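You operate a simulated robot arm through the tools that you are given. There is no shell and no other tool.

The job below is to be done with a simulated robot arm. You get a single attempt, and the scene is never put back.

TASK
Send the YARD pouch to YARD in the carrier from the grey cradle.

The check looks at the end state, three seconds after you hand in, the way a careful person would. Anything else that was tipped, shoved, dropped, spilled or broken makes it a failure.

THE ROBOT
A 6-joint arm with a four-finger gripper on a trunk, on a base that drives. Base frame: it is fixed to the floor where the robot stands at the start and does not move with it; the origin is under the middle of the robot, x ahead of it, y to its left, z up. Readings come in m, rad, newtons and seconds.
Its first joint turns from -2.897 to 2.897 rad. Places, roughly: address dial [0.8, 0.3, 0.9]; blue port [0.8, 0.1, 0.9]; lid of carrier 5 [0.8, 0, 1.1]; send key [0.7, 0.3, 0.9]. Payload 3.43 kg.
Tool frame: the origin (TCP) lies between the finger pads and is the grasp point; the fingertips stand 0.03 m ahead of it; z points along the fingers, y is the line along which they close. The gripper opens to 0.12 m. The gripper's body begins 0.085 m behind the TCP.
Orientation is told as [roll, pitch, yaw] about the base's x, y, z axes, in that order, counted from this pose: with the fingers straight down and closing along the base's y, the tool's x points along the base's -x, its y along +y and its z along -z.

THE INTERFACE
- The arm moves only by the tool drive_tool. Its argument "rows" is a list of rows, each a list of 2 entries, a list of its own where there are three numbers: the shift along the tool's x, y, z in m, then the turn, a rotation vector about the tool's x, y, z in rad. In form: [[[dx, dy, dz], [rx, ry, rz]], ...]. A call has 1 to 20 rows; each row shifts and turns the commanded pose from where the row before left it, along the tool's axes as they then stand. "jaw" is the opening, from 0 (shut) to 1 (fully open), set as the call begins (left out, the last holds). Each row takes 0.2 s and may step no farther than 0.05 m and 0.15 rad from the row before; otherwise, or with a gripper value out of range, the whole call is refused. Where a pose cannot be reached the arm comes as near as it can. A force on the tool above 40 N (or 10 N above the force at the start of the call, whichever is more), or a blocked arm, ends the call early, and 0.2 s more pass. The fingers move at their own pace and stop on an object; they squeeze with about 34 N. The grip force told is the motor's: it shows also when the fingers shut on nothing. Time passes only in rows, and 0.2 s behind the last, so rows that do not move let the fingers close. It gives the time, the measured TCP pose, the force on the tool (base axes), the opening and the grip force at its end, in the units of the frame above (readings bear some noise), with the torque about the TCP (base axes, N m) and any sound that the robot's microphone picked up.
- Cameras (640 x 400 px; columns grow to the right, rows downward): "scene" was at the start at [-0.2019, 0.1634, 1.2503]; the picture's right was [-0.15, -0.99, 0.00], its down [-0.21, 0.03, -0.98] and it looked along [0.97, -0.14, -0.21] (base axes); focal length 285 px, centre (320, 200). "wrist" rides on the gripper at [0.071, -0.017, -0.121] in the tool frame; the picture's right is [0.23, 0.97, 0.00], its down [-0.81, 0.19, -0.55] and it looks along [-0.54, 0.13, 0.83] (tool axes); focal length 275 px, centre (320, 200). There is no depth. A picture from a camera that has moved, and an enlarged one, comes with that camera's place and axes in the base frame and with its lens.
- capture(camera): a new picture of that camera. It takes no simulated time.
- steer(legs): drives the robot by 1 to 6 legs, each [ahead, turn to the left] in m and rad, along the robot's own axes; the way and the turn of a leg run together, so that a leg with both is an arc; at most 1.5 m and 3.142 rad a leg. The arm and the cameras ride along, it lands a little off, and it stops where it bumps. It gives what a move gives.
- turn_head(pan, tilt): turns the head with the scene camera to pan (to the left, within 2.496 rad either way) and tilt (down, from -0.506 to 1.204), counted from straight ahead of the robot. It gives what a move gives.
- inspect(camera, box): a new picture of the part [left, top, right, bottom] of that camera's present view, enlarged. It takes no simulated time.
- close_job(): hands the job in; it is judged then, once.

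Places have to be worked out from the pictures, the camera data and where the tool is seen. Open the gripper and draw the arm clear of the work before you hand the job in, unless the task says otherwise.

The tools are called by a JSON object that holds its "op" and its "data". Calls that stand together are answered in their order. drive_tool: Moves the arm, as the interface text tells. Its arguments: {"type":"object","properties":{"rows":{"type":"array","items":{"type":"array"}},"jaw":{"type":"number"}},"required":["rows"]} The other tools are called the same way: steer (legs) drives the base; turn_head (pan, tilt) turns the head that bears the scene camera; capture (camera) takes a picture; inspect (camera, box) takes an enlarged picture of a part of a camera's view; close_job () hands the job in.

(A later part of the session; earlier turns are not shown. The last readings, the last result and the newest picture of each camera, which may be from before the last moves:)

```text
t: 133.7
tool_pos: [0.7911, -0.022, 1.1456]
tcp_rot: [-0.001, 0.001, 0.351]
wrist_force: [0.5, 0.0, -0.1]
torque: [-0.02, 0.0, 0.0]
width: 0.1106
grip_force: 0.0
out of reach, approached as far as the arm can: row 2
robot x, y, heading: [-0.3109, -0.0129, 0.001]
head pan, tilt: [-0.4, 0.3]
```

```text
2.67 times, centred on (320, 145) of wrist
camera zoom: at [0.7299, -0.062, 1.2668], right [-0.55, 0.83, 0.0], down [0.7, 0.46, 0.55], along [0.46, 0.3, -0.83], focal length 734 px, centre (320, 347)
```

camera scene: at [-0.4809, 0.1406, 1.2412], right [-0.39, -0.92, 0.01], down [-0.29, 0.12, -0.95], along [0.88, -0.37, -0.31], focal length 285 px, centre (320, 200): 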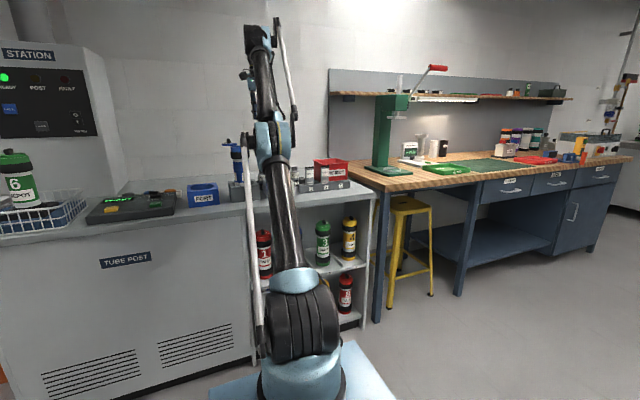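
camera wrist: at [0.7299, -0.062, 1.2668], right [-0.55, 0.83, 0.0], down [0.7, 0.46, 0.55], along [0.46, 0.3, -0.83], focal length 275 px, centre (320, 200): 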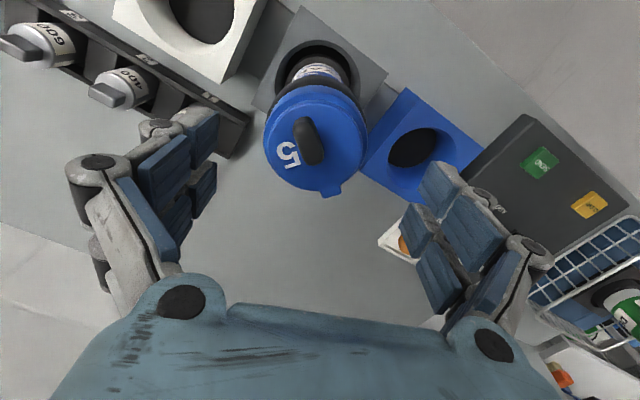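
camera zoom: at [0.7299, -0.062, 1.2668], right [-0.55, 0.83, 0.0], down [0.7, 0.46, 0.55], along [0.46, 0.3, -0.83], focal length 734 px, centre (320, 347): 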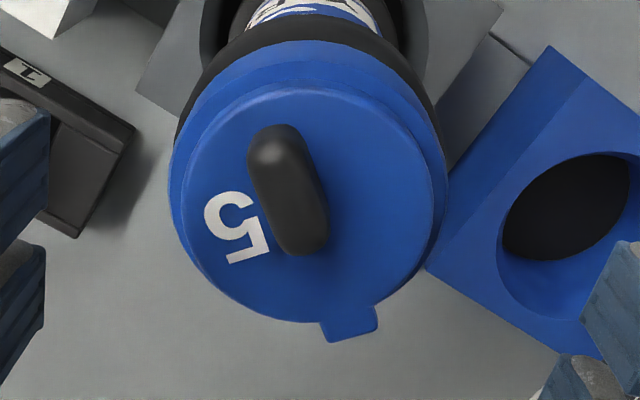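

The carrier is centred within about 3 mm. I shift to centre and descend around the collar to z≈1.072.

{"op": "drive_tool", "data": {"rows": [[[0, -0.003, 0.01], [0, 0, 0]], [[0, 0, 0.015], [0, 0, 0]], [[0, 0, 0.016], [0, 0, 0]], [[0, 0, 0.016], [0, 0, 0]], [[0, 0, 0.016], [0, 0, 0]], [[0, 0, 0], [0, 0, 0]]]}}

{"op": "capture", "data": {"camera": "wrist"}}

```text
t: 135.1
tool_pos: [0.7897, -0.0247, 1.0709]
tcp_rot: [0.0, 0.0, 0.35]
wrist_force: [-0.7, -1.3, -0.1]
torque: [0.0, 0.03, 0.0]
width: 0.1106
grip_force: 0.3
robot x, y, heading: [-0.3116, -0.0179, -0.001]
head pan, tilt: [-0.4, 0.3]
```

```text
taken
camera wrist: at [0.7279, -0.0646, 1.1923], right [-0.55, 0.83, 0.0], down [0.7, 0.46, 0.55], along [0.46, 0.3, -0.83], focal length 275 px, centre (320, 200)
```

wrist: 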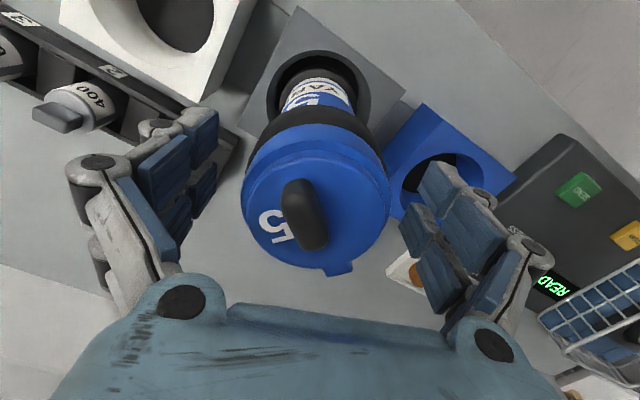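

Fingers straddle the collar with the disc centred. I close on the collar.

{"op": "drive_tool", "data": {"rows": [[[0, 0, 0], [0, 0, 0]], [[0, 0, 0], [0, 0, 0]], [[0, 0, 0], [0, 0, 0]]], "jaw": 0}}

{"op": "capture", "data": {"camera": "wrist"}}

```text
t: 135.9
tool_pos: [0.7885, -0.024, 1.0709]
tcp_rot: [0.0, 0.001, 0.352]
wrist_force: [-0.1, -2.1, 6.5]
torque: [-0.39, -0.04, -0.03]
width: 0.0795
grip_force: 34.4
robot x, y, heading: [-0.3091, -0.0138, -0.001]
head pan, tilt: [-0.4, 0.3]
```

```text
taken
camera wrist: at [0.7276, -0.0648, 1.1927], right [-0.55, 0.84, 0.0], down [0.7, 0.46, 0.55], along [0.46, 0.3, -0.83], focal length 275 px, centre (320, 200)
```

wrist: 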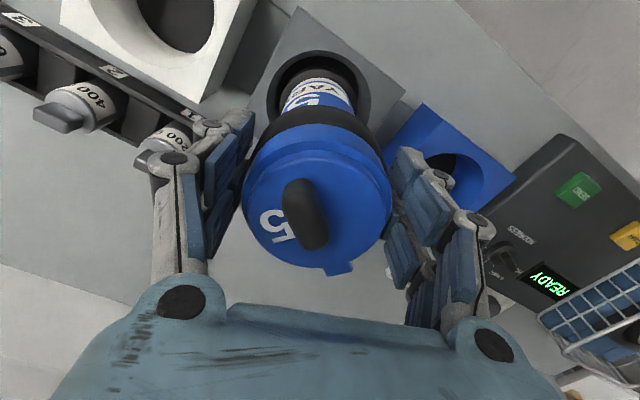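

Gripped on the black band (79.5 mm). I lift the carrier about 2 cm first and check it rises steadily.

{"op": "drive_tool", "data": {"rows": [[[0, 0, -0.01], [0, 0, 0]], [[0, 0, -0.01], [0, 0, 0]], [[0, 0, 0], [0, 0, 0]]]}}

{"op": "capture", "data": {"camera": "wrist"}}

{"op": "inspect", "data": {"camera": "scene", "box": [190, 115, 290, 215]}}

```text
t: 136.7
tool_pos: [0.7897, -0.0241, 1.0905]
tcp_rot: [0.001, 0.001, 0.351]
wrist_force: [-0.1, -0.2, -3.0]
torque: [-0.05, 0.03, -0.02]
width: 0.0794
grip_force: 34.4
robot x, y, heading: [-0.3106, -0.0149, 0.003]
head pan, tilt: [-0.4, 0.3]
```

```text
taken
camera wrist: at [0.7287, -0.065, 1.2122], right [-0.55, 0.83, 0.0], down [0.7, 0.46, 0.55], along [0.46, 0.3, -0.83], focal length 275 px, centre (320, 200)
```

wrist: 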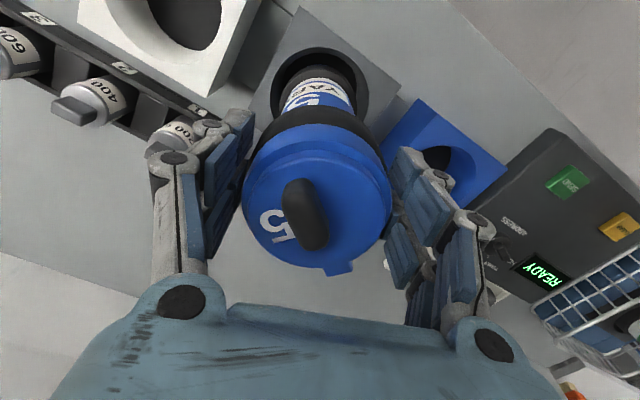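

```text
4.00 times, centred on (240, 165) of scene
camera zoom: at [-0.5154, 0.1408, 1.2412], right [-0.39, -0.92, 0.01], down [-0.29, 0.12, -0.95], along [0.88, -0.37, -0.31], focal length 1138 px, centre (640, 340)
```

zoom: 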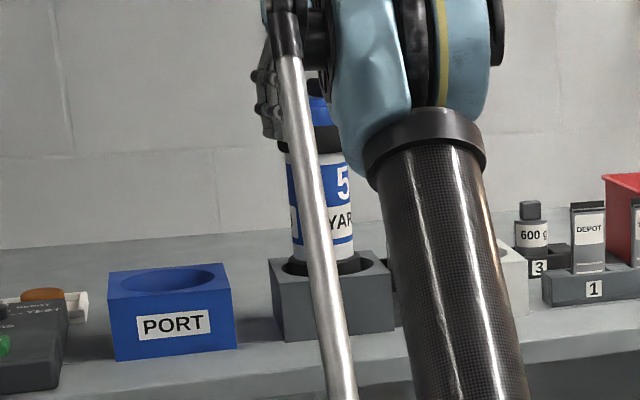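

It rises cleanly. I lift another 3.5 cm to clear the cradle.

{"op": "drive_tool", "data": {"rows": [[[0, 0, -0.012], [0, 0, 0]], [[0, 0, -0.012], [0, 0, 0]], [[0, 0, -0.011], [0, 0, 0]], [[0, 0, 0], [0, 0, 0]]]}}

{"op": "inspect", "data": {"camera": "scene", "box": [190, 115, 290, 215]}}

{"op": "capture", "data": {"camera": "wrist"}}

```text
t: 137.7
tool_pos: [0.7904, -0.0246, 1.1258]
tcp_rot: [0.002, -0.002, 0.352]
wrist_force: [0.4, 0.4, -2.9]
torque: [0.02, 0.03, 0.0]
width: 0.0797
grip_force: 34.2
robot x, y, heading: [-0.3084, -0.0144, -0.002]
head pan, tilt: [-0.4, 0.3]
```

```text
4.00 times, centred on (240, 165) of scene
camera zoom: at [-0.5155, 0.1408, 1.2412], right [-0.39, -0.92, 0.01], down [-0.29, 0.12, -0.95], along [0.88, -0.37, -0.31], focal length 1138 px, centre (640, 340)
```

zoom: 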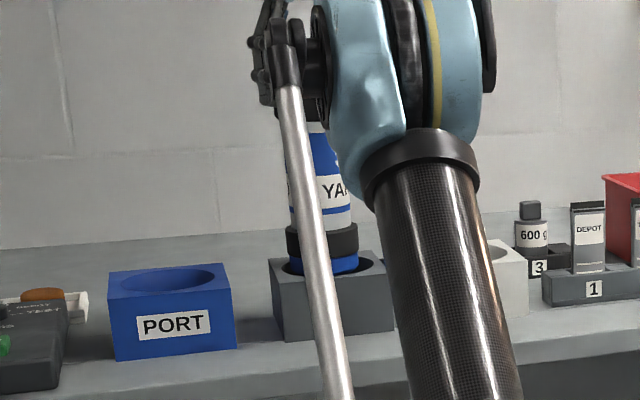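

```text
taken
camera wrist: at [0.7288, -0.0647, 1.2473], right [-0.55, 0.83, 0.0], down [0.7, 0.46, 0.55], along [0.46, 0.3, -0.83], focal length 275 px, centre (320, 200)
```

wrist: 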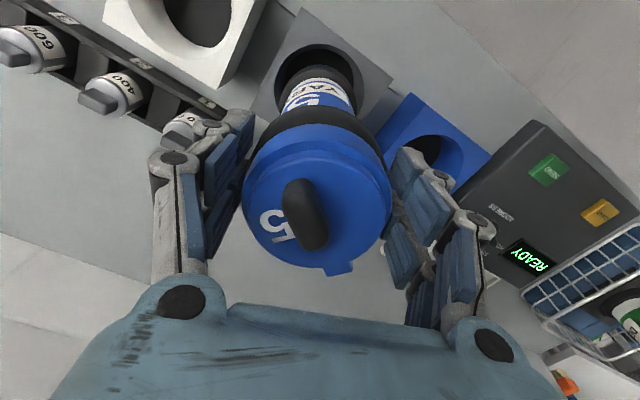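

The blue end cap is still partly in the cradle. I lift another 1.8 cm (close to the reach limit) and check.

{"op": "drive_tool", "data": {"rows": [[[0, 0, -0.009], [0, 0, 0]], [[0, 0, -0.009], [0, 0, 0]], [[0, 0, 0], [0, 0, 0]]]}}

{"op": "inspect", "data": {"camera": "scene", "box": [190, 115, 290, 215]}}

```text
t: 138.5
tool_pos: [0.7924, -0.025, 1.1462]
tcp_rot: [-0.002, -0.001, 0.351]
wrist_force: [-0.3, -1.1, -3.6]
torque: [-0.02, 0.06, 0.0]
width: 0.0792
grip_force: 34.5
robot x, y, heading: [-0.3105, -0.0142, -0.006]
head pan, tilt: [-0.4, 0.3]
```

```text
4.00 times, centred on (240, 165) of scene
camera zoom: at [-0.5154, 0.1408, 1.2412], right [-0.39, -0.92, 0.01], down [-0.29, 0.12, -0.95], along [0.88, -0.37, -0.31], focal length 1138 px, centre (640, 340)
```

zoom: 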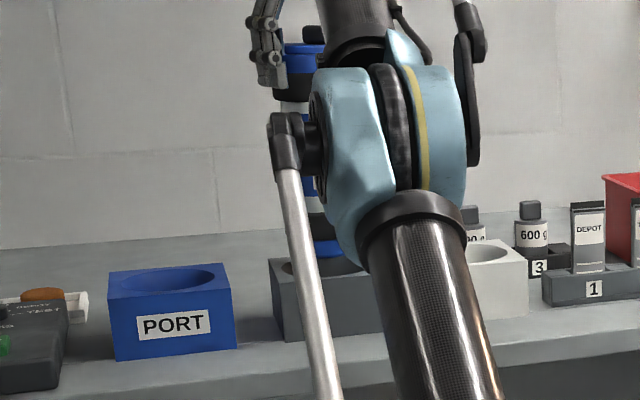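

The carrier bottom (≈0.955) is above the cradle top (≈0.936). I move it sideways toward the port, stopping partway to measure the port hole.

{"op": "drive_tool", "data": {"rows": [[[-0.0122, 0.0381, 0.0005], [0, 0, 0]], [[-0.0122, 0.0381, 0.0005], [0, 0, 0]], [[-0.0122, 0.0381, 0.0005], [0, 0, 0]], [[0, 0, 0], [0, 0, 0]]]}}

{"op": "capture", "data": {"camera": "wrist"}}

{"op": "turn_head", "data": {"pan": -0.1, "tilt": 0.3}}

{"op": "capture", "data": {"camera": "scene"}}

```text
t: 139.5
tool_pos: [0.7803, 0.0935, 1.1385]
tcp_rot: [-0.001, -0.002, 0.349]
wrist_force: [-0.8, -0.5, -3.1]
torque: [0.02, 0.0, -0.03]
width: 0.0796
grip_force: 33.7
out of reach, approached as far as the arm can: row 3
robot x, y, heading: [-0.3102, -0.0117, 0.002]
head pan, tilt: [-0.4, 0.3]
```

```text
taken
camera wrist: at [0.7196, 0.0538, 1.2605], right [-0.55, 0.84, 0.0], down [0.7, 0.46, 0.55], along [0.46, 0.3, -0.83], focal length 275 px, centre (320, 200)
```

wrist: 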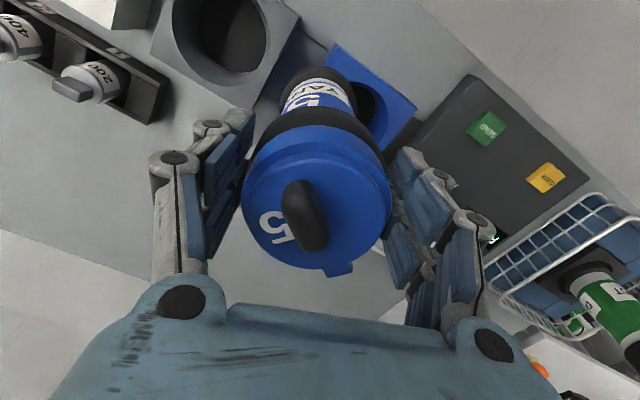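

```text
t: 140.3
tool_pos: [0.7793, 0.0931, 1.1387]
tcp_rot: [-0.001, 0.0, 0.352]
wrist_force: [-0.3, 0.6, -2.4]
torque: [-0.01, 0.03, 0.0]
width: 0.0793
grip_force: 34.0
robot x, y, heading: [-0.3051, -0.0126, -0.002]
head pan, tilt: [-0.099, 0.3]
```

```text
taken
camera scene: at [-0.5085, 0.1678, 1.2411], right [-0.1, -0.99, 0.0], down [-0.31, 0.03, -0.95], along [0.95, -0.1, -0.31], focal length 285 px, centre (320, 200)
```

scene: 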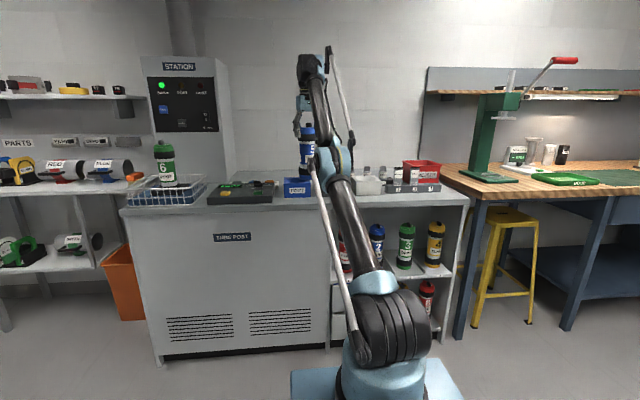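

The height dropped a little (z 1.1385). I check the clearance between carrier bottom and port.

{"op": "inspect", "data": {"camera": "scene", "box": [260, 110, 360, 210]}}

{"op": "inspect", "data": {"camera": "wrist", "box": [230, 30, 430, 180]}}

```text
4.00 times, centred on (310, 160) of scene
camera zoom: at [-0.5085, 0.1678, 1.2411], right [-0.1, -0.99, 0.0], down [-0.31, 0.03, -0.95], along [0.95, -0.1, -0.31], focal length 1138 px, centre (360, 360)
```

zoom: 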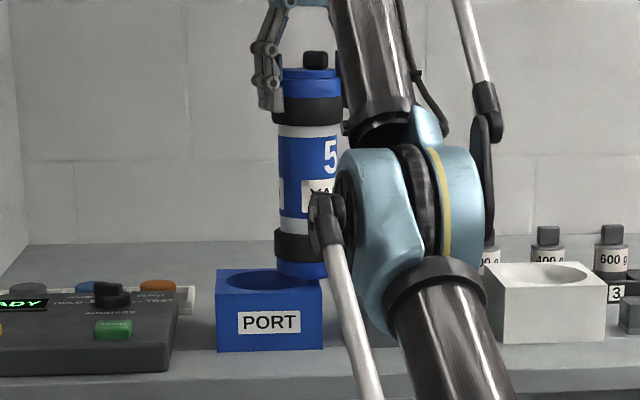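

```text
2.67 times, centred on (330, 105) of wrist
camera zoom: at [0.7197, 0.0535, 1.2609], right [-0.55, 0.83, 0.0], down [0.7, 0.46, 0.55], along [0.46, 0.3, -0.83], focal length 734 px, centre (293, 453)
```

zoom: 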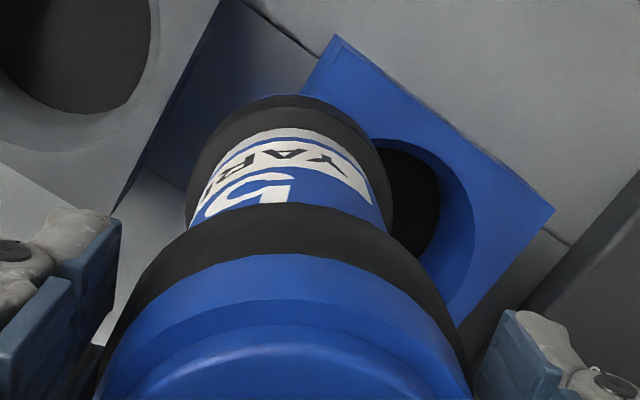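

Port centre ≈ (0.783, 0.145), hole about 87 mm wide for the 79.5 mm carrier. At the port I would be at the edge of reach, so I creep forward 0.012 m before the final sideways move.

{"op": "steer", "data": {"legs": [[0.012, 0.0]]}}

{"op": "drive_tool", "data": {"rows": [[[0, 0, 0], [0, 0, 0]], [[0, 0, 0], [0, 0, 0]]]}}

```text
t: 141.1
tool_pos: [0.7913, 0.0935, 1.139]
tcp_rot: [0.0, 0.0, 0.349]
wrist_force: [-0.1, -0.2, -3.0]
torque: [0.0, -0.01, -0.04]
width: 0.0795
grip_force: 34.3
robot x, y, heading: [-0.2954, -0.014, -0.002]
head pan, tilt: [-0.099, 0.3]
```

```text
t: 141.7
tool_pos: [0.779, 0.0938, 1.1542]
tcp_rot: [-0.004, -0.011, 0.351]
wrist_force: [-0.4, 0.3, -2.3]
torque: [0.0, 0.02, -0.02]
width: 0.0795
grip_force: 33.5
robot x, y, heading: [-0.2964, -0.0118, -0.0]
head pan, tilt: [-0.099, 0.3]
```

Good: z 1.154 now. I level the tool and move over the port centre.

{"op": "drive_tool", "data": {"rows": [[[-0.0107, 0.0234, 0.002], [-0.004, 0.011, 0]], [[-0.0107, 0.0234, 0.002], [0, 0, 0]], [[0, 0, 0], [0, 0, 0]]]}}

{"op": "inspect", "data": {"camera": "scene", "box": [250, 110, 350, 210]}}

{"op": "inspect", "data": {"camera": "wrist", "box": [230, 30, 430, 180]}}

```text
t: 142.5
tool_pos: [0.7856, 0.1457, 1.1517]
tcp_rot: [0.0, -0.002, 0.35]
wrist_force: [0.2, 0.8, -3.0]
torque: [0.02, 0.04, -0.03]
width: 0.0795
grip_force: 34.4
robot x, y, heading: [-0.2952, -0.0158, -0.007]
head pan, tilt: [-0.099, 0.3]
```

```text
4.00 times, centred on (300, 160) of scene
camera zoom: at [-0.4963, 0.1679, 1.2411], right [-0.1, -0.99, 0.0], down [-0.31, 0.03, -0.95], along [0.95, -0.1, -0.31], focal length 1138 px, centre (400, 360)
```

zoom: 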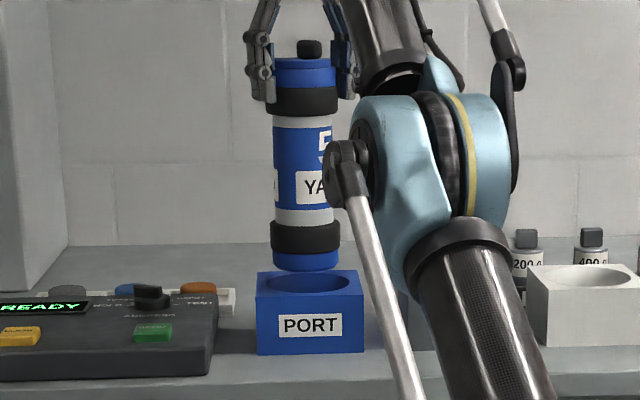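

```text
2.67 times, centred on (330, 105) of wrist
camera zoom: at [0.725, 0.1051, 1.2724], right [-0.55, 0.83, 0.0], down [0.7, 0.46, 0.55], along [0.46, 0.3, -0.83], focal length 734 px, centre (293, 453)
```

zoom: 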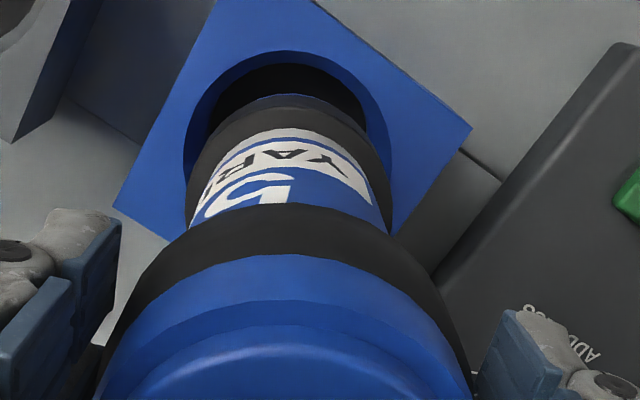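

Both views say the port hole centre lies about 3–4 mm toward -y. I shift accordingly and lower until the carrier bottom is just above the port.

{"op": "drive_tool", "data": {"rows": [[[0.002, -0.0033, 0.005], [0, 0, 0]], [[0, 0, 0.007], [0, 0, 0]], [[0, 0, 0], [0, 0, 0]]]}}

{"op": "inspect", "data": {"camera": "scene", "box": [270, 150, 330, 210]}}

{"op": "inspect", "data": {"camera": "wrist", "box": [230, 30, 430, 180]}}

```text
t: 143.3
tool_pos: [0.7818, 0.1407, 1.1351]
tcp_rot: [-0.001, -0.001, 0.351]
wrist_force: [-1.0, 0.2, -2.9]
torque: [-0.04, 0.02, 0.0]
width: 0.0792
grip_force: 33.8
robot x, y, heading: [-0.2933, -0.0139, -0.003]
head pan, tilt: [-0.099, 0.3]
```

```text
6.67 times, centred on (300, 180) of scene
camera zoom: at [-0.4964, 0.1679, 1.2411], right [-0.1, -0.99, 0.0], down [-0.31, 0.03, -0.95], along [0.95, -0.1, -0.31], focal length 1897 px, centre (453, 333)
```

zoom: 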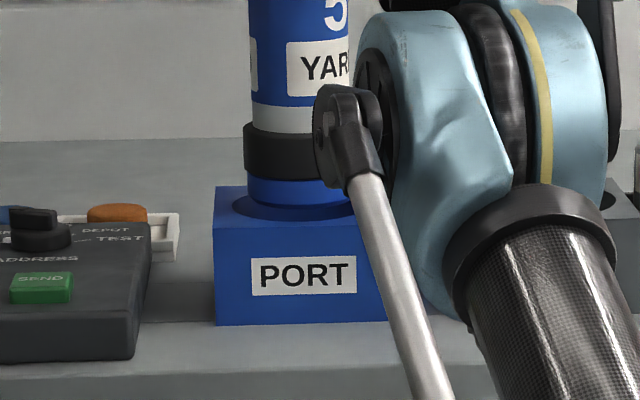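

```text
2.67 times, centred on (330, 105) of wrist
camera zoom: at [0.7205, 0.101, 1.2577], right [-0.55, 0.83, 0.0], down [0.7, 0.46, 0.55], along [0.46, 0.3, -0.83], focal length 734 px, centre (293, 453)
```

zoom: 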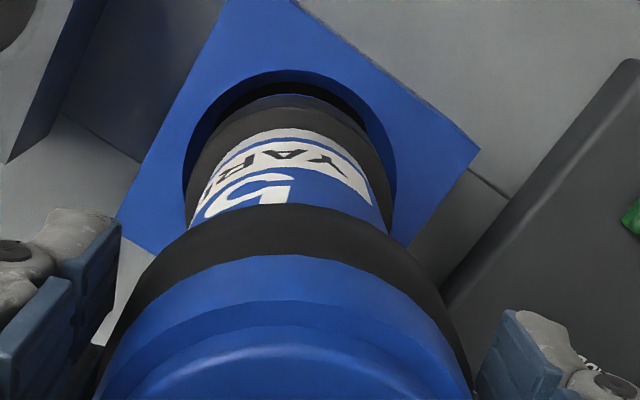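

The carrier bottom is at the port mouth and nearly centred; I shift 3 mm in +x and 1.5 mm in +y and lower slowly, letting contact force stop me if it touches.

{"op": "drive_tool", "data": {"rows": [[[-0.0033, 0.0005, 0.004], [0, 0, 0]], [[0, 0, 0.005], [0, 0, 0]], [[0, 0, 0.005], [0, 0, 0]], [[0, 0, 0], [0, 0, 0]]]}}

{"op": "inspect", "data": {"camera": "scene", "box": [270, 150, 330, 210]}}

{"op": "inspect", "data": {"camera": "wrist", "box": [230, 30, 430, 180]}}

```text
t: 144.3
tool_pos: [0.7832, 0.1424, 1.1223]
tcp_rot: [0.0, -0.002, 0.35]
wrist_force: [-0.3, -1.1, -1.8]
torque: [-0.01, 0.02, 0.02]
width: 0.0796
grip_force: 34.0
robot x, y, heading: [-0.2954, -0.0126, -0.003]
head pan, tilt: [-0.099, 0.3]
```

```text
6.67 times, centred on (300, 180) of scene
camera zoom: at [-0.4963, 0.1679, 1.2411], right [-0.1, -0.99, 0.0], down [-0.31, 0.03, -0.95], along [0.95, -0.1, -0.31], focal length 1897 px, centre (453, 333)
```

zoom: 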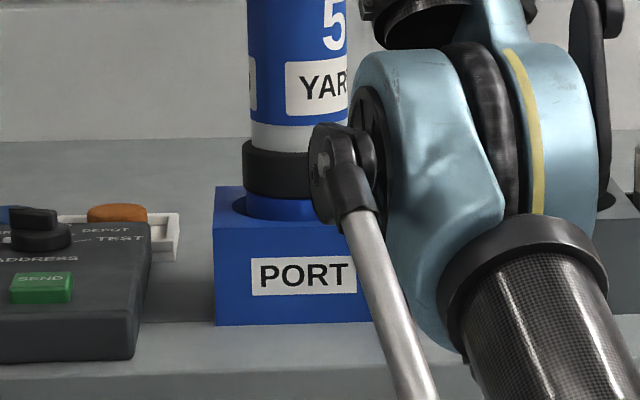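

```text
2.67 times, centred on (330, 105) of wrist
camera zoom: at [0.7233, 0.1021, 1.2443], right [-0.55, 0.83, 0.0], down [0.7, 0.46, 0.55], along [0.46, 0.3, -0.83], focal length 734 px, centre (293, 453)
```

zoom: 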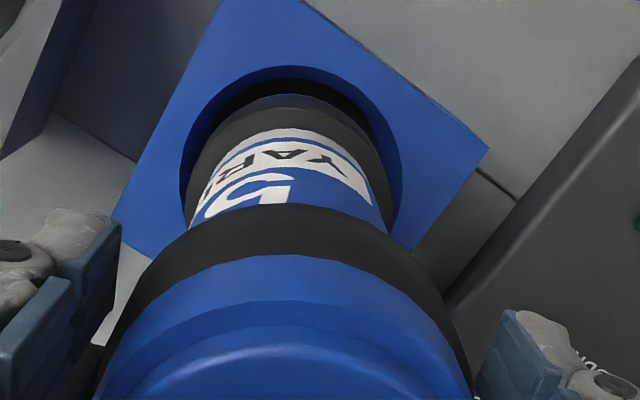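

No contact; it is entering the port. I continue lowering.

{"op": "drive_tool", "data": {"rows": [[[0, 0, 0.006], [0, 0, 0]], [[0, 0, 0.006], [0, 0, 0]], [[0, 0, 0.006], [0, 0, 0]], [[0, 0, 0.006], [0, 0, 0]], [[0, 0, 0], [0, 0, 0]]]}}

{"op": "inspect", "data": {"camera": "scene", "box": [270, 140, 330, 200]}}

{"op": "inspect", "data": {"camera": "wrist", "box": [230, 30, 430, 180]}}

```text
t: 145.5
tool_pos: [0.785, 0.1424, 1.0976]
tcp_rot: [-0.001, 0.0, 0.35]
wrist_force: [0.3, 0.0, -2.9]
torque: [-0.01, 0.02, -0.01]
width: 0.0792
grip_force: 33.6
robot x, y, heading: [-0.2935, -0.0132, 0.002]
head pan, tilt: [-0.099, 0.3]
```

```text
6.67 times, centred on (300, 170) of scene
camera zoom: at [-0.4964, 0.1679, 1.2411], right [-0.1, -0.99, 0.0], down [-0.31, 0.03, -0.95], along [0.95, -0.1, -0.31], focal length 1897 px, centre (453, 400)
```

zoom: 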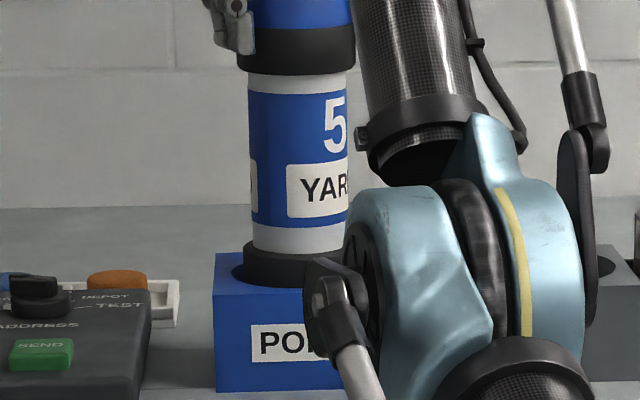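

```text
2.67 times, centred on (330, 105) of wrist
camera zoom: at [0.7237, 0.102, 1.22], right [-0.55, 0.83, 0.0], down [0.7, 0.46, 0.55], along [0.46, 0.3, -0.83], focal length 734 px, centre (293, 453)
```

zoom: 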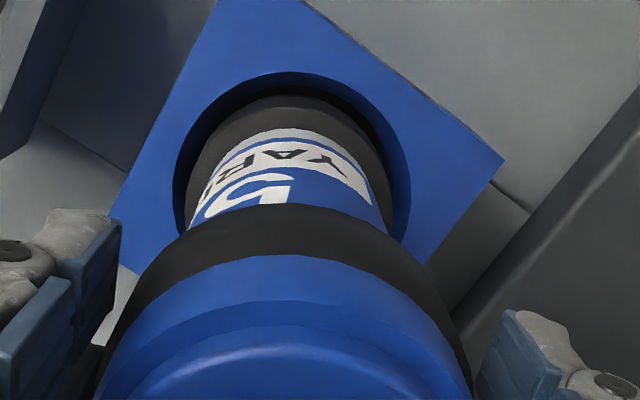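

Well centred inside the port. I lower further until it seats.

{"op": "drive_tool", "data": {"rows": [[[0, 0, 0.006], [0, 0, 0]], [[0, 0, 0.006], [0, 0, 0]], [[0, 0, 0.006], [0, 0, 0]], [[0, 0, 0.003], [0, 0, 0]], [[0, 0, 0], [0, 0, 0]]]}}

{"op": "inspect", "data": {"camera": "scene", "box": [270, 140, 330, 200]}}

```text
t: 146.7
tool_pos: [0.7851, 0.1423, 1.0779]
tcp_rot: [0.001, -0.001, 0.352]
wrist_force: [0.0, -0.7, -2.9]
torque: [-0.04, 0.02, -0.03]
width: 0.0796
grip_force: 34.3
robot x, y, heading: [-0.2923, -0.0127, -0.004]
head pan, tilt: [-0.099, 0.3]
```

```text
6.67 times, centred on (300, 170) of scene
camera zoom: at [-0.4963, 0.1679, 1.2411], right [-0.1, -0.99, 0.0], down [-0.31, 0.03, -0.95], along [0.95, -0.1, -0.31], focal length 1897 px, centre (453, 400)
```

zoom: 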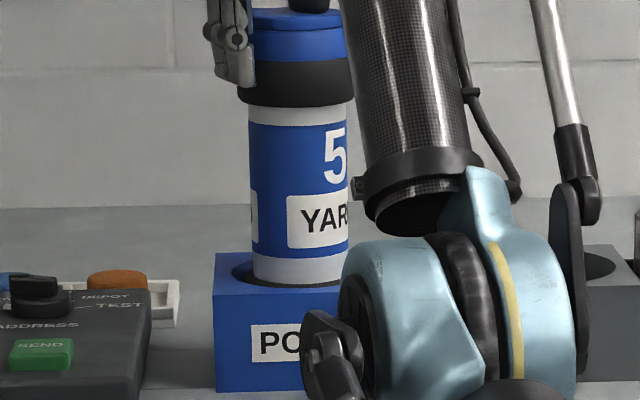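

{"op": "drive_tool", "data": {"rows": [[[0, 0, 0.0025], [0, 0, 0]], [[0, 0, 0.0025], [0, 0, 0]], [[0, 0, 0.0025], [0, 0, 0]], [[0, 0, 0], [0, 0, 0]]]}}

{"op": "inspect", "data": {"camera": "scene", "box": [270, 140, 330, 200]}}

```text
t: 147.7
tool_pos: [0.7834, 0.1415, 1.0701]
tcp_rot: [0.001, -0.002, 0.351]
wrist_force: [5.9, -0.6, 9.4]
torque: [0.03, -0.92, 0.02]
width: 0.0796
grip_force: 34.0
robot x, y, heading: [-0.2938, -0.0126, -0.001]
head pan, tilt: [-0.099, 0.3]
```

```text
6.67 times, centred on (300, 170) of scene
camera zoom: at [-0.4967, 0.1678, 1.241], right [-0.1, -0.99, 0.0], down [-0.31, 0.03, -0.95], along [0.95, -0.1, -0.31], focal length 1897 px, centre (453, 400)
```

zoom: 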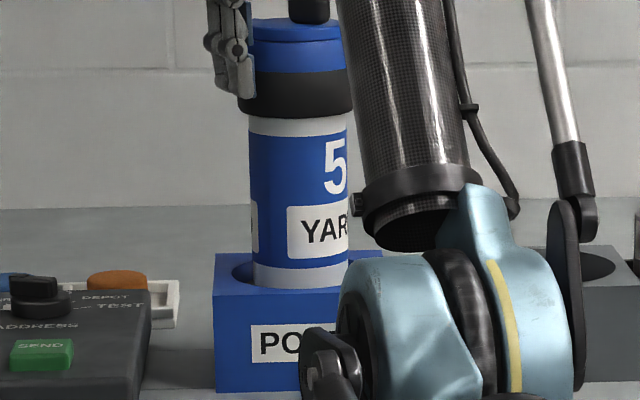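

Contact at z≈1.070 (9 N), the same seating height as in the cradle: the carrier stands in the port. I release and rise.

{"op": "drive_tool", "data": {"rows": [[[0, 0, 0], [0, 0, 0]], [[0, 0, 0], [0, 0, 0]], [[0, 0, 0], [0, 0, 0]]], "jaw": 0.92}}

{"op": "drive_tool", "data": {"rows": [[[0, 0, -0.02], [0, 0, 0]], [[0, 0, -0.02], [0, 0, 0]], [[0, 0, -0.02], [0, 0, 0]], [[0, 0, -0.015], [0, 0, 0]], [[0, 0, 0], [0, 0, 0]]]}}

{"op": "capture", "data": {"camera": "wrist"}}

{"op": "inspect", "data": {"camera": "wrist", "box": [230, 60, 410, 210]}}

{"op": "inspect", "data": {"camera": "scene", "box": [120, 50, 360, 220]}}

```text
t: 148.5
tool_pos: [0.7836, 0.1416, 1.0707]
tcp_rot: [0.0, -0.001, 0.351]
wrist_force: [-0.5, -0.7, 0.1]
torque: [0.0, 0.02, -0.01]
width: 0.1104
grip_force: 0.0
robot x, y, heading: [-0.2934, -0.014, -0.006]
head pan, tilt: [-0.099, 0.3]
```

```text
t: 149.7
tool_pos: [0.7867, 0.1442, 1.1472]
tcp_rot: [-0.001, 0.0, 0.35]
wrist_force: [-0.7, -0.3, 0.5]
torque: [0.02, -0.03, 0.0]
width: 0.1103
grip_force: 0.2
robot x, y, heading: [-0.2971, -0.0146, -0.0]
head pan, tilt: [-0.099, 0.3]
```

```text
taken
camera wrist: at [0.7259, 0.1033, 1.2694], right [-0.55, 0.83, 0.0], down [0.7, 0.46, 0.55], along [0.46, 0.3, -0.83], focal length 275 px, centre (320, 200)
```

wrist: 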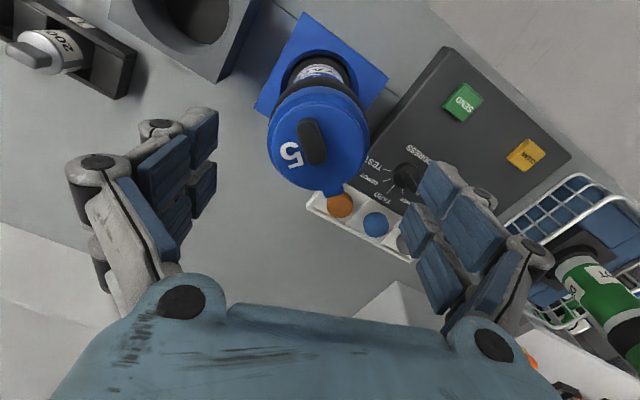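

```text
2.67 times, centred on (320, 135) of wrist
camera zoom: at [0.7259, 0.1033, 1.2694], right [-0.55, 0.83, 0.0], down [0.7, 0.46, 0.55], along [0.46, 0.3, -0.83], focal length 734 px, centre (320, 373)
```

zoom: 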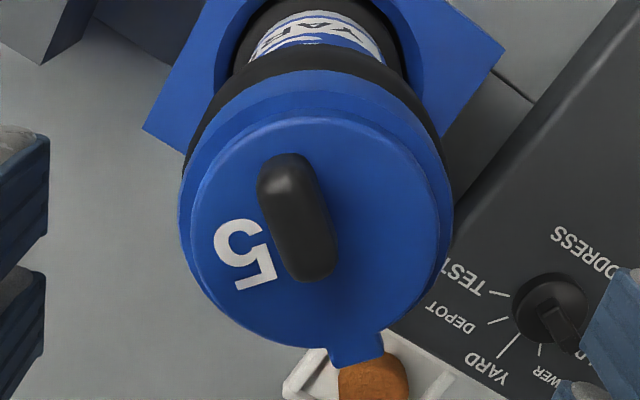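

```text
2.35 times, centred on (240, 135) of scene
camera zoom: at [-0.4967, 0.1679, 1.241], right [-0.1, -0.99, 0.0], down [-0.31, 0.03, -0.95], along [0.95, -0.1, -0.31], focal length 670 px, centre (508, 353)
```

zoom: 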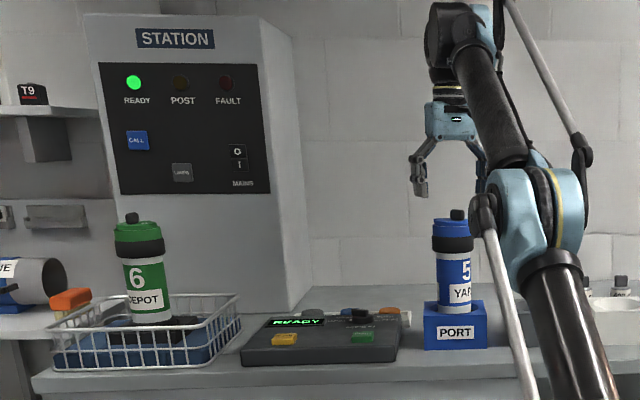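

The carrier stands in the port with its lid closed; the display still says READY. Next the dial: I retreat toward the robot, rise, and move left to view the console from above.

{"op": "drive_tool", "data": {"rows": [[[0.0409, 0.0149, -0.0165], [0, 0, 0]], [[0.0409, 0.0149, -0.0165], [0, 0, 0]], [[0, 0, 0], [0, 0, 0.117]], [[0, 0, 0], [0, 0, 0.117]], [[0, 0, 0], [0, 0, 0.117]], [[0, 0.039, 0], [0, 0, 0]], [[0, 0.039, 0], [0, 0, 0]], [[0, 0.039, 0], [0, 0, 0]], [[0, 0.039, 0], [0, 0, 0]], [[0, 0, 0], [0, 0, 0]]]}}

{"op": "capture", "data": {"camera": "wrist"}}

{"op": "inspect", "data": {"camera": "wrist", "box": [240, 20, 420, 160]}}

```text
t: 151.9
tool_pos: [0.6952, 0.3009, 1.1798]
tcp_rot: [0.001, -0.001, -0.001]
wrist_force: [-0.1, 0.9, 0.4]
torque: [0.0, -0.02, 0.01]
width: 0.1104
grip_force: 0.0
robot x, y, heading: [-0.2943, -0.0155, 0.001]
head pan, tilt: [-0.099, 0.3]
```

```text
taken
camera wrist: at [0.6252, 0.2832, 1.3004], right [-0.23, 0.97, 0.0], down [0.81, 0.19, 0.55], along [0.54, 0.13, -0.83], focal length 275 px, centre (320, 200)
```

wrist: 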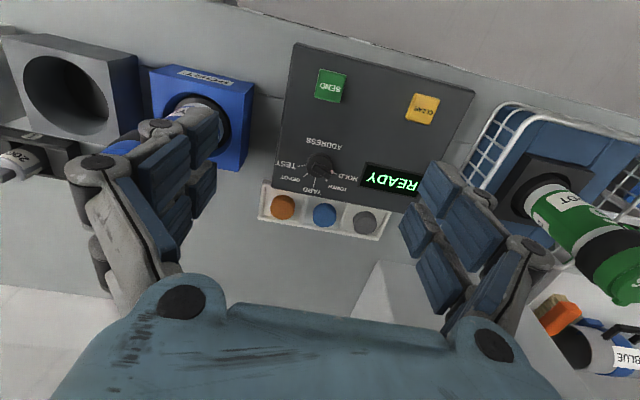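

```text
2.86 times, centred on (330, 90) of wrist
camera zoom: at [0.6252, 0.2832, 1.3004], right [-0.23, 0.97, 0.0], down [0.81, 0.19, 0.55], along [0.54, 0.13, -0.83], focal length 786 px, centre (291, 514)
```

zoom: 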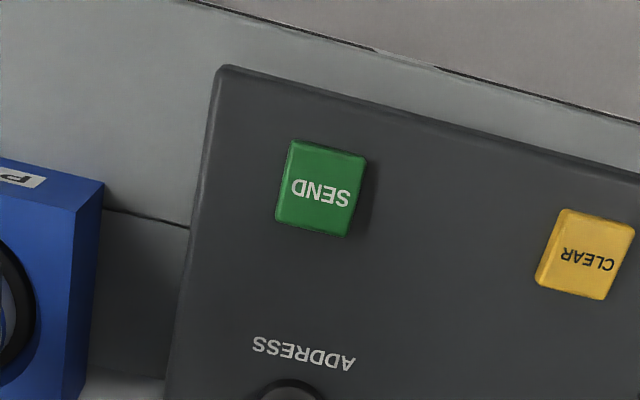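

I zoom in on the dial itself.

{"op": "inspect", "data": {"camera": "wrist", "box": [265, 130, 375, 210]}}

{"op": "inspect", "data": {"camera": "scene", "box": [200, 160, 300, 220]}}

```text
5.00 times, centred on (320, 170) of wrist
camera zoom: at [0.6252, 0.2832, 1.3004], right [-0.23, 0.97, 0.0], down [0.81, 0.19, 0.55], along [0.54, 0.13, -0.83], focal length 1376 px, centre (320, 350)
```

zoom: 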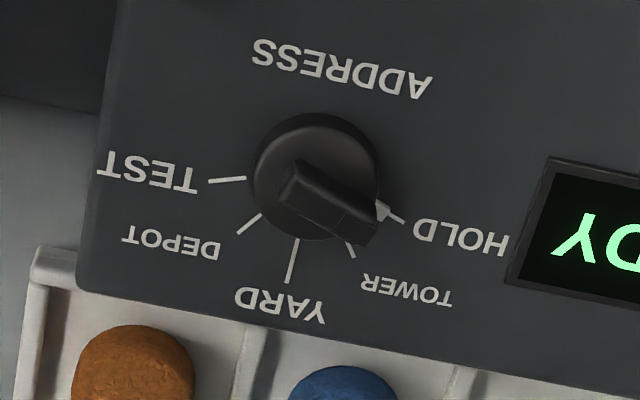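

```text
6.40 times, centred on (250, 190) of scene
camera zoom: at [-0.4966, 0.1679, 1.241], right [-0.1, -0.99, 0.0], down [-0.31, 0.03, -0.95], along [0.95, -0.1, -0.31], focal length 1821 px, centre (768, 264)
```

zoom: 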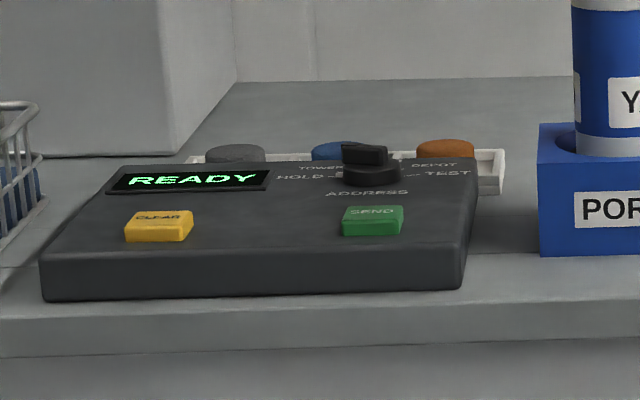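

The dial's pointer ridge points to HOLD (bearing ≈75° from +x); YARD is straight ahead (+x), so it needs about 75° clockwise. Dial centre ≈ (0.809, 0.325), ridge top ≈0.932. I back up 0.025 m, narrow the jaw and turn the tool to match the ridge.

{"op": "steer", "data": {"legs": [[-0.025, 0.0]]}}

{"op": "drive_tool", "data": {"rows": [[[0, 0, 0], [0, 0, -0.131]], [[0, 0, 0], [0, 0, -0.131]], [[0, 0, 0], [0, 0, -0.131]], [[0, 0, 0], [0, 0, -0.131]], [[0, 0, 0], [0, 0, -0.131]], [[0, 0, 0], [0, 0, -0.131]], [[0, 0, 0], [0, 0, -0.131]], [[0, 0, 0], [0, 0, -0.131]], [[0, 0, 0], [0, 0, -0.131]], [[0, 0, 0], [0, 0, -0.13]], [[0, 0, 0], [0, 0, 0]]], "jaw": 0.35}}

{"op": "capture", "data": {"camera": "wrist"}}

```text
t: 152.7
tool_pos: [0.672, 0.2993, 1.1784]
tcp_rot: [0.0, 0.0, 0.0]
wrist_force: [0.2, 1.3, 0.0]
torque: [0.0, -0.01, 0.0]
width: 0.1106
grip_force: 0.1
robot x, y, heading: [-0.3206, -0.0106, 0.004]
head pan, tilt: [-0.099, 0.3]
```

```text
t: 155.1
tool_pos: [0.6569, 0.2989, 1.19]
tcp_rot: [-0.013, -0.003, 1.31]
wrist_force: [0.5, -0.3, 0.5]
torque: [0.01, 0.01, -0.03]
width: 0.042
grip_force: 0.1
robot x, y, heading: [-0.3215, -0.0112, 0.004]
head pan, tilt: [-0.099, 0.3]
```

```text
taken
camera wrist: at [0.6536, 0.2262, 1.3124], right [-1.0, 0.03, -0.01], down [0.02, 0.83, 0.55], along [0.03, 0.55, -0.83], focal length 275 px, centre (320, 200)
```

wrist: 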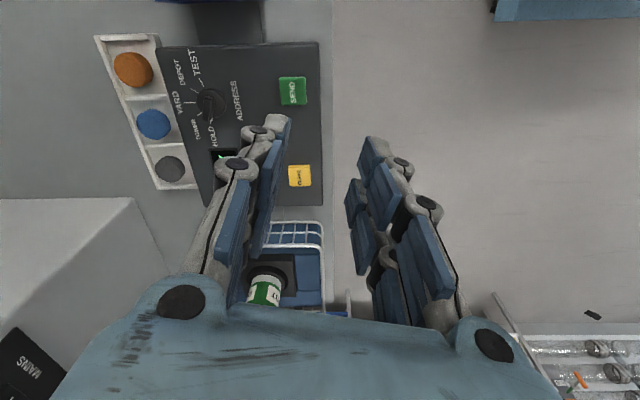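

I descend diagonally toward the dial, stopping above it to check.

{"op": "drive_tool", "data": {"rows": [[[-0.0107, -0.0234, 0.0317], [-0.013, 0.003, 0]], [[-0.0107, -0.0234, 0.0317], [0, 0, 0]], [[-0.0107, -0.0234, 0.0317], [0, 0, 0]], [[-0.0107, -0.0234, 0.0317], [0, 0, 0]], [[-0.0107, -0.0234, 0.0317], [0, 0, 0]], [[0, 0, 0], [0, 0, 0]]]}}

{"op": "capture", "data": {"camera": "wrist"}}

{"op": "inspect", "data": {"camera": "wrist", "box": [230, 70, 390, 200]}}

```text
t: 156.5
tool_pos: [0.7889, 0.3257, 1.0334]
tcp_rot: [0.002, 0.0, 1.309]
wrist_force: [0.4, 0.4, 0.4]
torque: [0.0, -0.03, -0.01]
width: 0.042
grip_force: 0.0
robot x, y, heading: [-0.3199, -0.0154, -0.0]
head pan, tilt: [-0.099, 0.3]
```

```text
taken
camera wrist: at [0.788, 0.2514, 1.1562], right [-1.0, 0.03, 0.0], down [0.03, 0.83, 0.55], along [0.02, 0.55, -0.83], focal length 275 px, centre (320, 200)
```

wrist: 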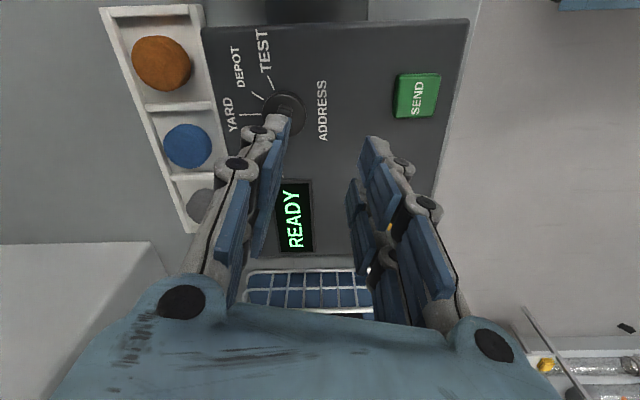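

```text
3.08 times, centred on (310, 135) of wrist
camera zoom: at [0.788, 0.2514, 1.1562], right [-1.0, 0.03, 0.0], down [0.03, 0.83, 0.55], along [0.02, 0.55, -0.83], focal length 847 px, centre (351, 400)
```

zoom: 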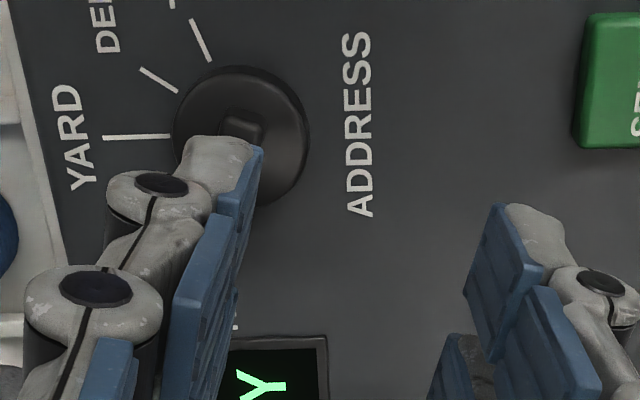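

Triangulating the dial from several views gives its centre at (0.825, 0.329) with disc top z≈0.884 (the scene camera reads ~2 cm too high). I come down to a point just inside it at z≈0.948.

{"op": "drive_tool", "data": {"rows": [[[-0.0015, -0.0104, 0.0427], [0.002, 0, 0]], [[-0.0015, -0.0104, 0.0427], [0, 0, 0]], [[0, 0, 0], [0, 0, 0]]]}}

{"op": "capture", "data": {"camera": "wrist"}}

{"op": "inspect", "data": {"camera": "wrist", "box": [230, 80, 390, 210]}}

```text
t: 157.3
tool_pos: [0.8056, 0.3172, 0.9471]
tcp_rot: [-0.001, -0.001, 1.31]
wrist_force: [0.0, -0.4, 0.8]
torque: [-0.01, -0.01, -0.01]
width: 0.0421
grip_force: 0.0
robot x, y, heading: [-0.3198, -0.0112, 0.001]
head pan, tilt: [-0.099, 0.3]
```

```text
taken
camera wrist: at [0.8033, 0.245, 1.0693], right [-1.0, 0.03, 0.0], down [0.02, 0.83, 0.55], along [0.02, 0.55, -0.83], focal length 275 px, centre (320, 200)
```

wrist: 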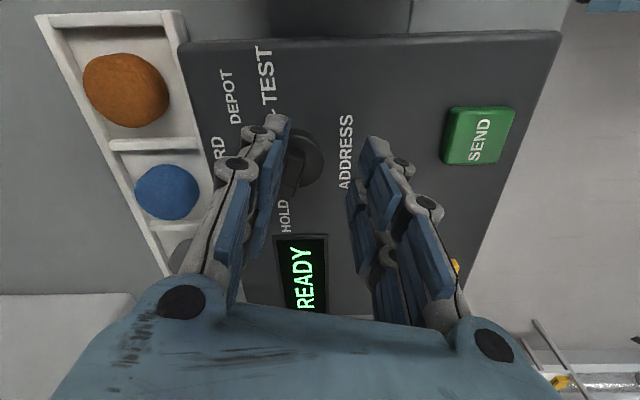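

```text
3.08 times, centred on (310, 145) of wrist
camera zoom: at [0.8033, 0.245, 1.0693], right [-1.0, 0.03, 0.0], down [0.02, 0.83, 0.55], along [0.02, 0.55, -0.83], focal length 847 px, centre (351, 369)
```

zoom: 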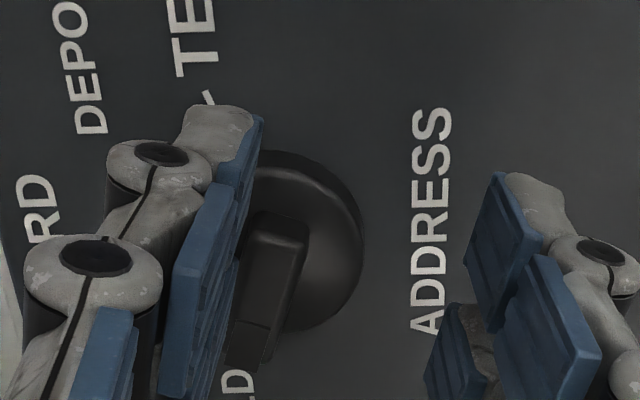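

The fingers already straddle the ridge. I centre on the dial axis (0.825, 0.330) while lowering slightly.

{"op": "drive_tool", "data": {"rows": [[[0, -0.0154, 0.003], [0, 0, 0]], [[-0.0174, 0, 0.011], [0, 0, 0]], [[0, 0, 0], [0, 0, 0]]]}}

{"op": "inspect", "data": {"camera": "wrist", "box": [230, 90, 410, 230]}}

```text
t: 158.1
tool_pos: [0.8254, 0.3319, 0.9349]
tcp_rot: [-0.002, -0.001, 1.309]
wrist_force: [-0.1, -0.2, 0.1]
torque: [0.0, 0.03, 0.01]
width: 0.0419
grip_force: 0.0
robot x, y, heading: [-0.3234, -0.0132, -0.003]
head pan, tilt: [-0.099, 0.3]
```

```text
2.86 times, centred on (320, 160) of wrist
camera zoom: at [0.8232, 0.2587, 1.0565], right [-1.0, 0.03, 0.0], down [0.02, 0.83, 0.55], along [0.02, 0.55, -0.83], focal length 786 px, centre (320, 314)
```

zoom: 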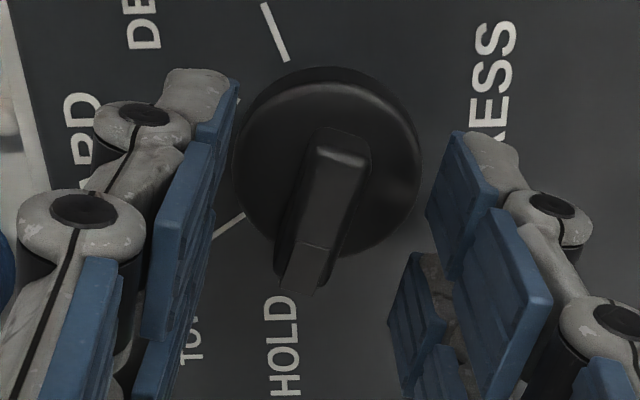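

Clear view: the ridge is aligned with the tool, the axis about 2 mm off. I correct and lower so the pads flank the ridge.

{"op": "drive_tool", "data": {"rows": [[[0.0, 0.0023, 0.005], [0, 0, 0]], [[0, 0, 0.005], [0, 0, 0]], [[0, 0, 0.005], [0, 0, 0]], [[0, 0, 0], [0, 0, 0]]]}}

{"op": "inspect", "data": {"camera": "wrist", "box": [230, 100, 410, 240]}}

```text
t: 159.1
tool_pos: [0.8216, 0.3327, 0.9184]
tcp_rot: [-0.002, 0.001, 1.309]
wrist_force: [4.5, -2.4, 10.0]
torque: [-0.22, -0.29, 0.04]
width: 0.0509
grip_force: 4.2
robot x, y, heading: [-0.3171, -0.0101, 0.002]
head pan, tilt: [-0.099, 0.3]
```

```text
2.86 times, centred on (320, 170) of wrist
camera zoom: at [0.82, 0.2589, 1.0408], right [-1.0, 0.03, 0.0], down [0.02, 0.83, 0.55], along [0.02, 0.55, -0.83], focal length 786 px, centre (320, 286)
```

zoom: 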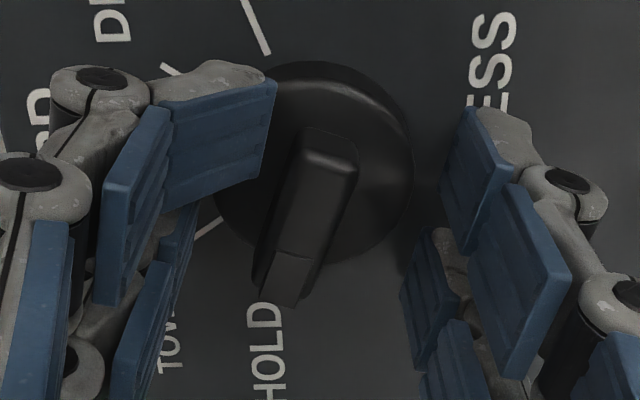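

The outer fingertip touched the dial's disc (10 N). I raise 7 mm to free it.

{"op": "drive_tool", "data": {"rows": [[[0.0, 0.0, -0.004], [0, 0, 0]], [[0, 0, -0.003], [0, 0, 0]], [[0, 0, 0], [0, 0, 0]]], "jaw": 0.35}}

{"op": "inspect", "data": {"camera": "wrist", "box": [230, 100, 410, 240]}}

```text
t: 159.9
tool_pos: [0.8215, 0.3314, 0.9248]
tcp_rot: [-0.002, 0.0, 1.309]
wrist_force: [-0.9, 1.7, 2.0]
torque: [-0.03, -0.04, -0.01]
width: 0.0424
grip_force: 0.1
robot x, y, heading: [-0.3248, -0.0131, -0.0]
head pan, tilt: [-0.099, 0.3]
```

```text
2.86 times, centred on (320, 170) of wrist
camera zoom: at [0.8202, 0.2591, 1.0477], right [-1.0, 0.03, 0.0], down [0.02, 0.83, 0.55], along [0.02, 0.55, -0.83], focal length 786 px, centre (320, 286)
```

zoom: 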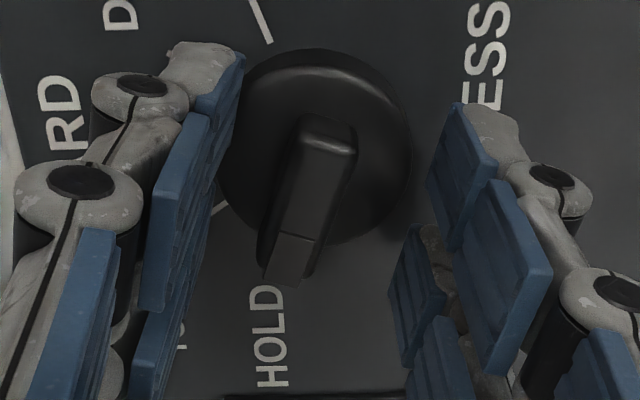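

Now free above the disc and centred on the ridge. I close on the ridge.

{"op": "drive_tool", "data": {"rows": [[[0.0, -0.001, -0.001], [0, 0, 0]], [[0, 0, 0], [0, 0, 0]], [[0, 0, 0], [0, 0, 0]], [[0, 0, 0], [0, 0, 0]]], "jaw": 0}}

{"op": "inspect", "data": {"camera": "wrist", "box": [230, 100, 410, 240]}}

```text
t: 160.9
tool_pos: [0.8256, 0.3307, 0.9256]
tcp_rot: [-0.002, -0.001, 1.307]
wrist_force: [36.3, -1.0, 10.6]
torque: [0.24, -1.13, -1.43]
width: 0.0145
grip_force: 45.2
robot x, y, heading: [-0.3213, -0.0134, -0.001]
head pan, tilt: [-0.099, 0.3]
```

```text
2.86 times, centred on (320, 170) of wrist
camera zoom: at [0.8222, 0.2578, 1.0478], right [-1.0, 0.03, 0.0], down [0.02, 0.83, 0.55], along [0.02, 0.55, -0.83], focal length 786 px, centre (320, 286)
```

zoom: 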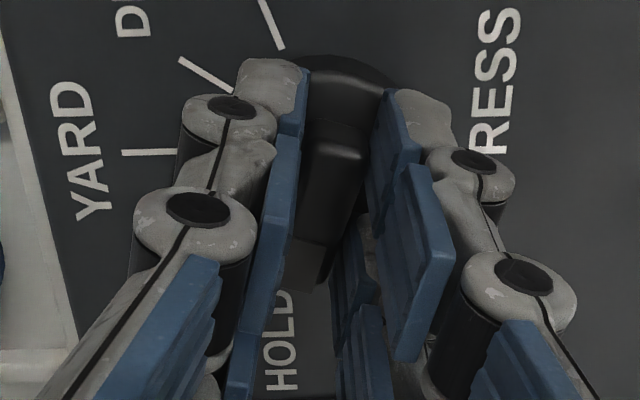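

The ridge pushes the gripper toward +x (36 N), so the ridge centre is a few millimetres farther. I ease the tool 3 mm that way.

{"op": "drive_tool", "data": {"rows": [[[0.0, -0.0015, 0], [0, 0, 0]], [[0, -0.0015, 0], [0, 0, 0]], [[0, 0, 0], [0, 0, 0]]]}}

```text
t: 161.7
tool_pos: [0.824, 0.3317, 0.9259]
tcp_rot: [0.002, 0.001, 1.311]
wrist_force: [-29.7, -11.0, -22.4]
torque: [-0.41, 0.79, -1.36]
width: 0.0148
grip_force: 45.3
robot x, y, heading: [-0.3189, -0.0103, -0.006]
head pan, tilt: [-0.099, 0.3]
```

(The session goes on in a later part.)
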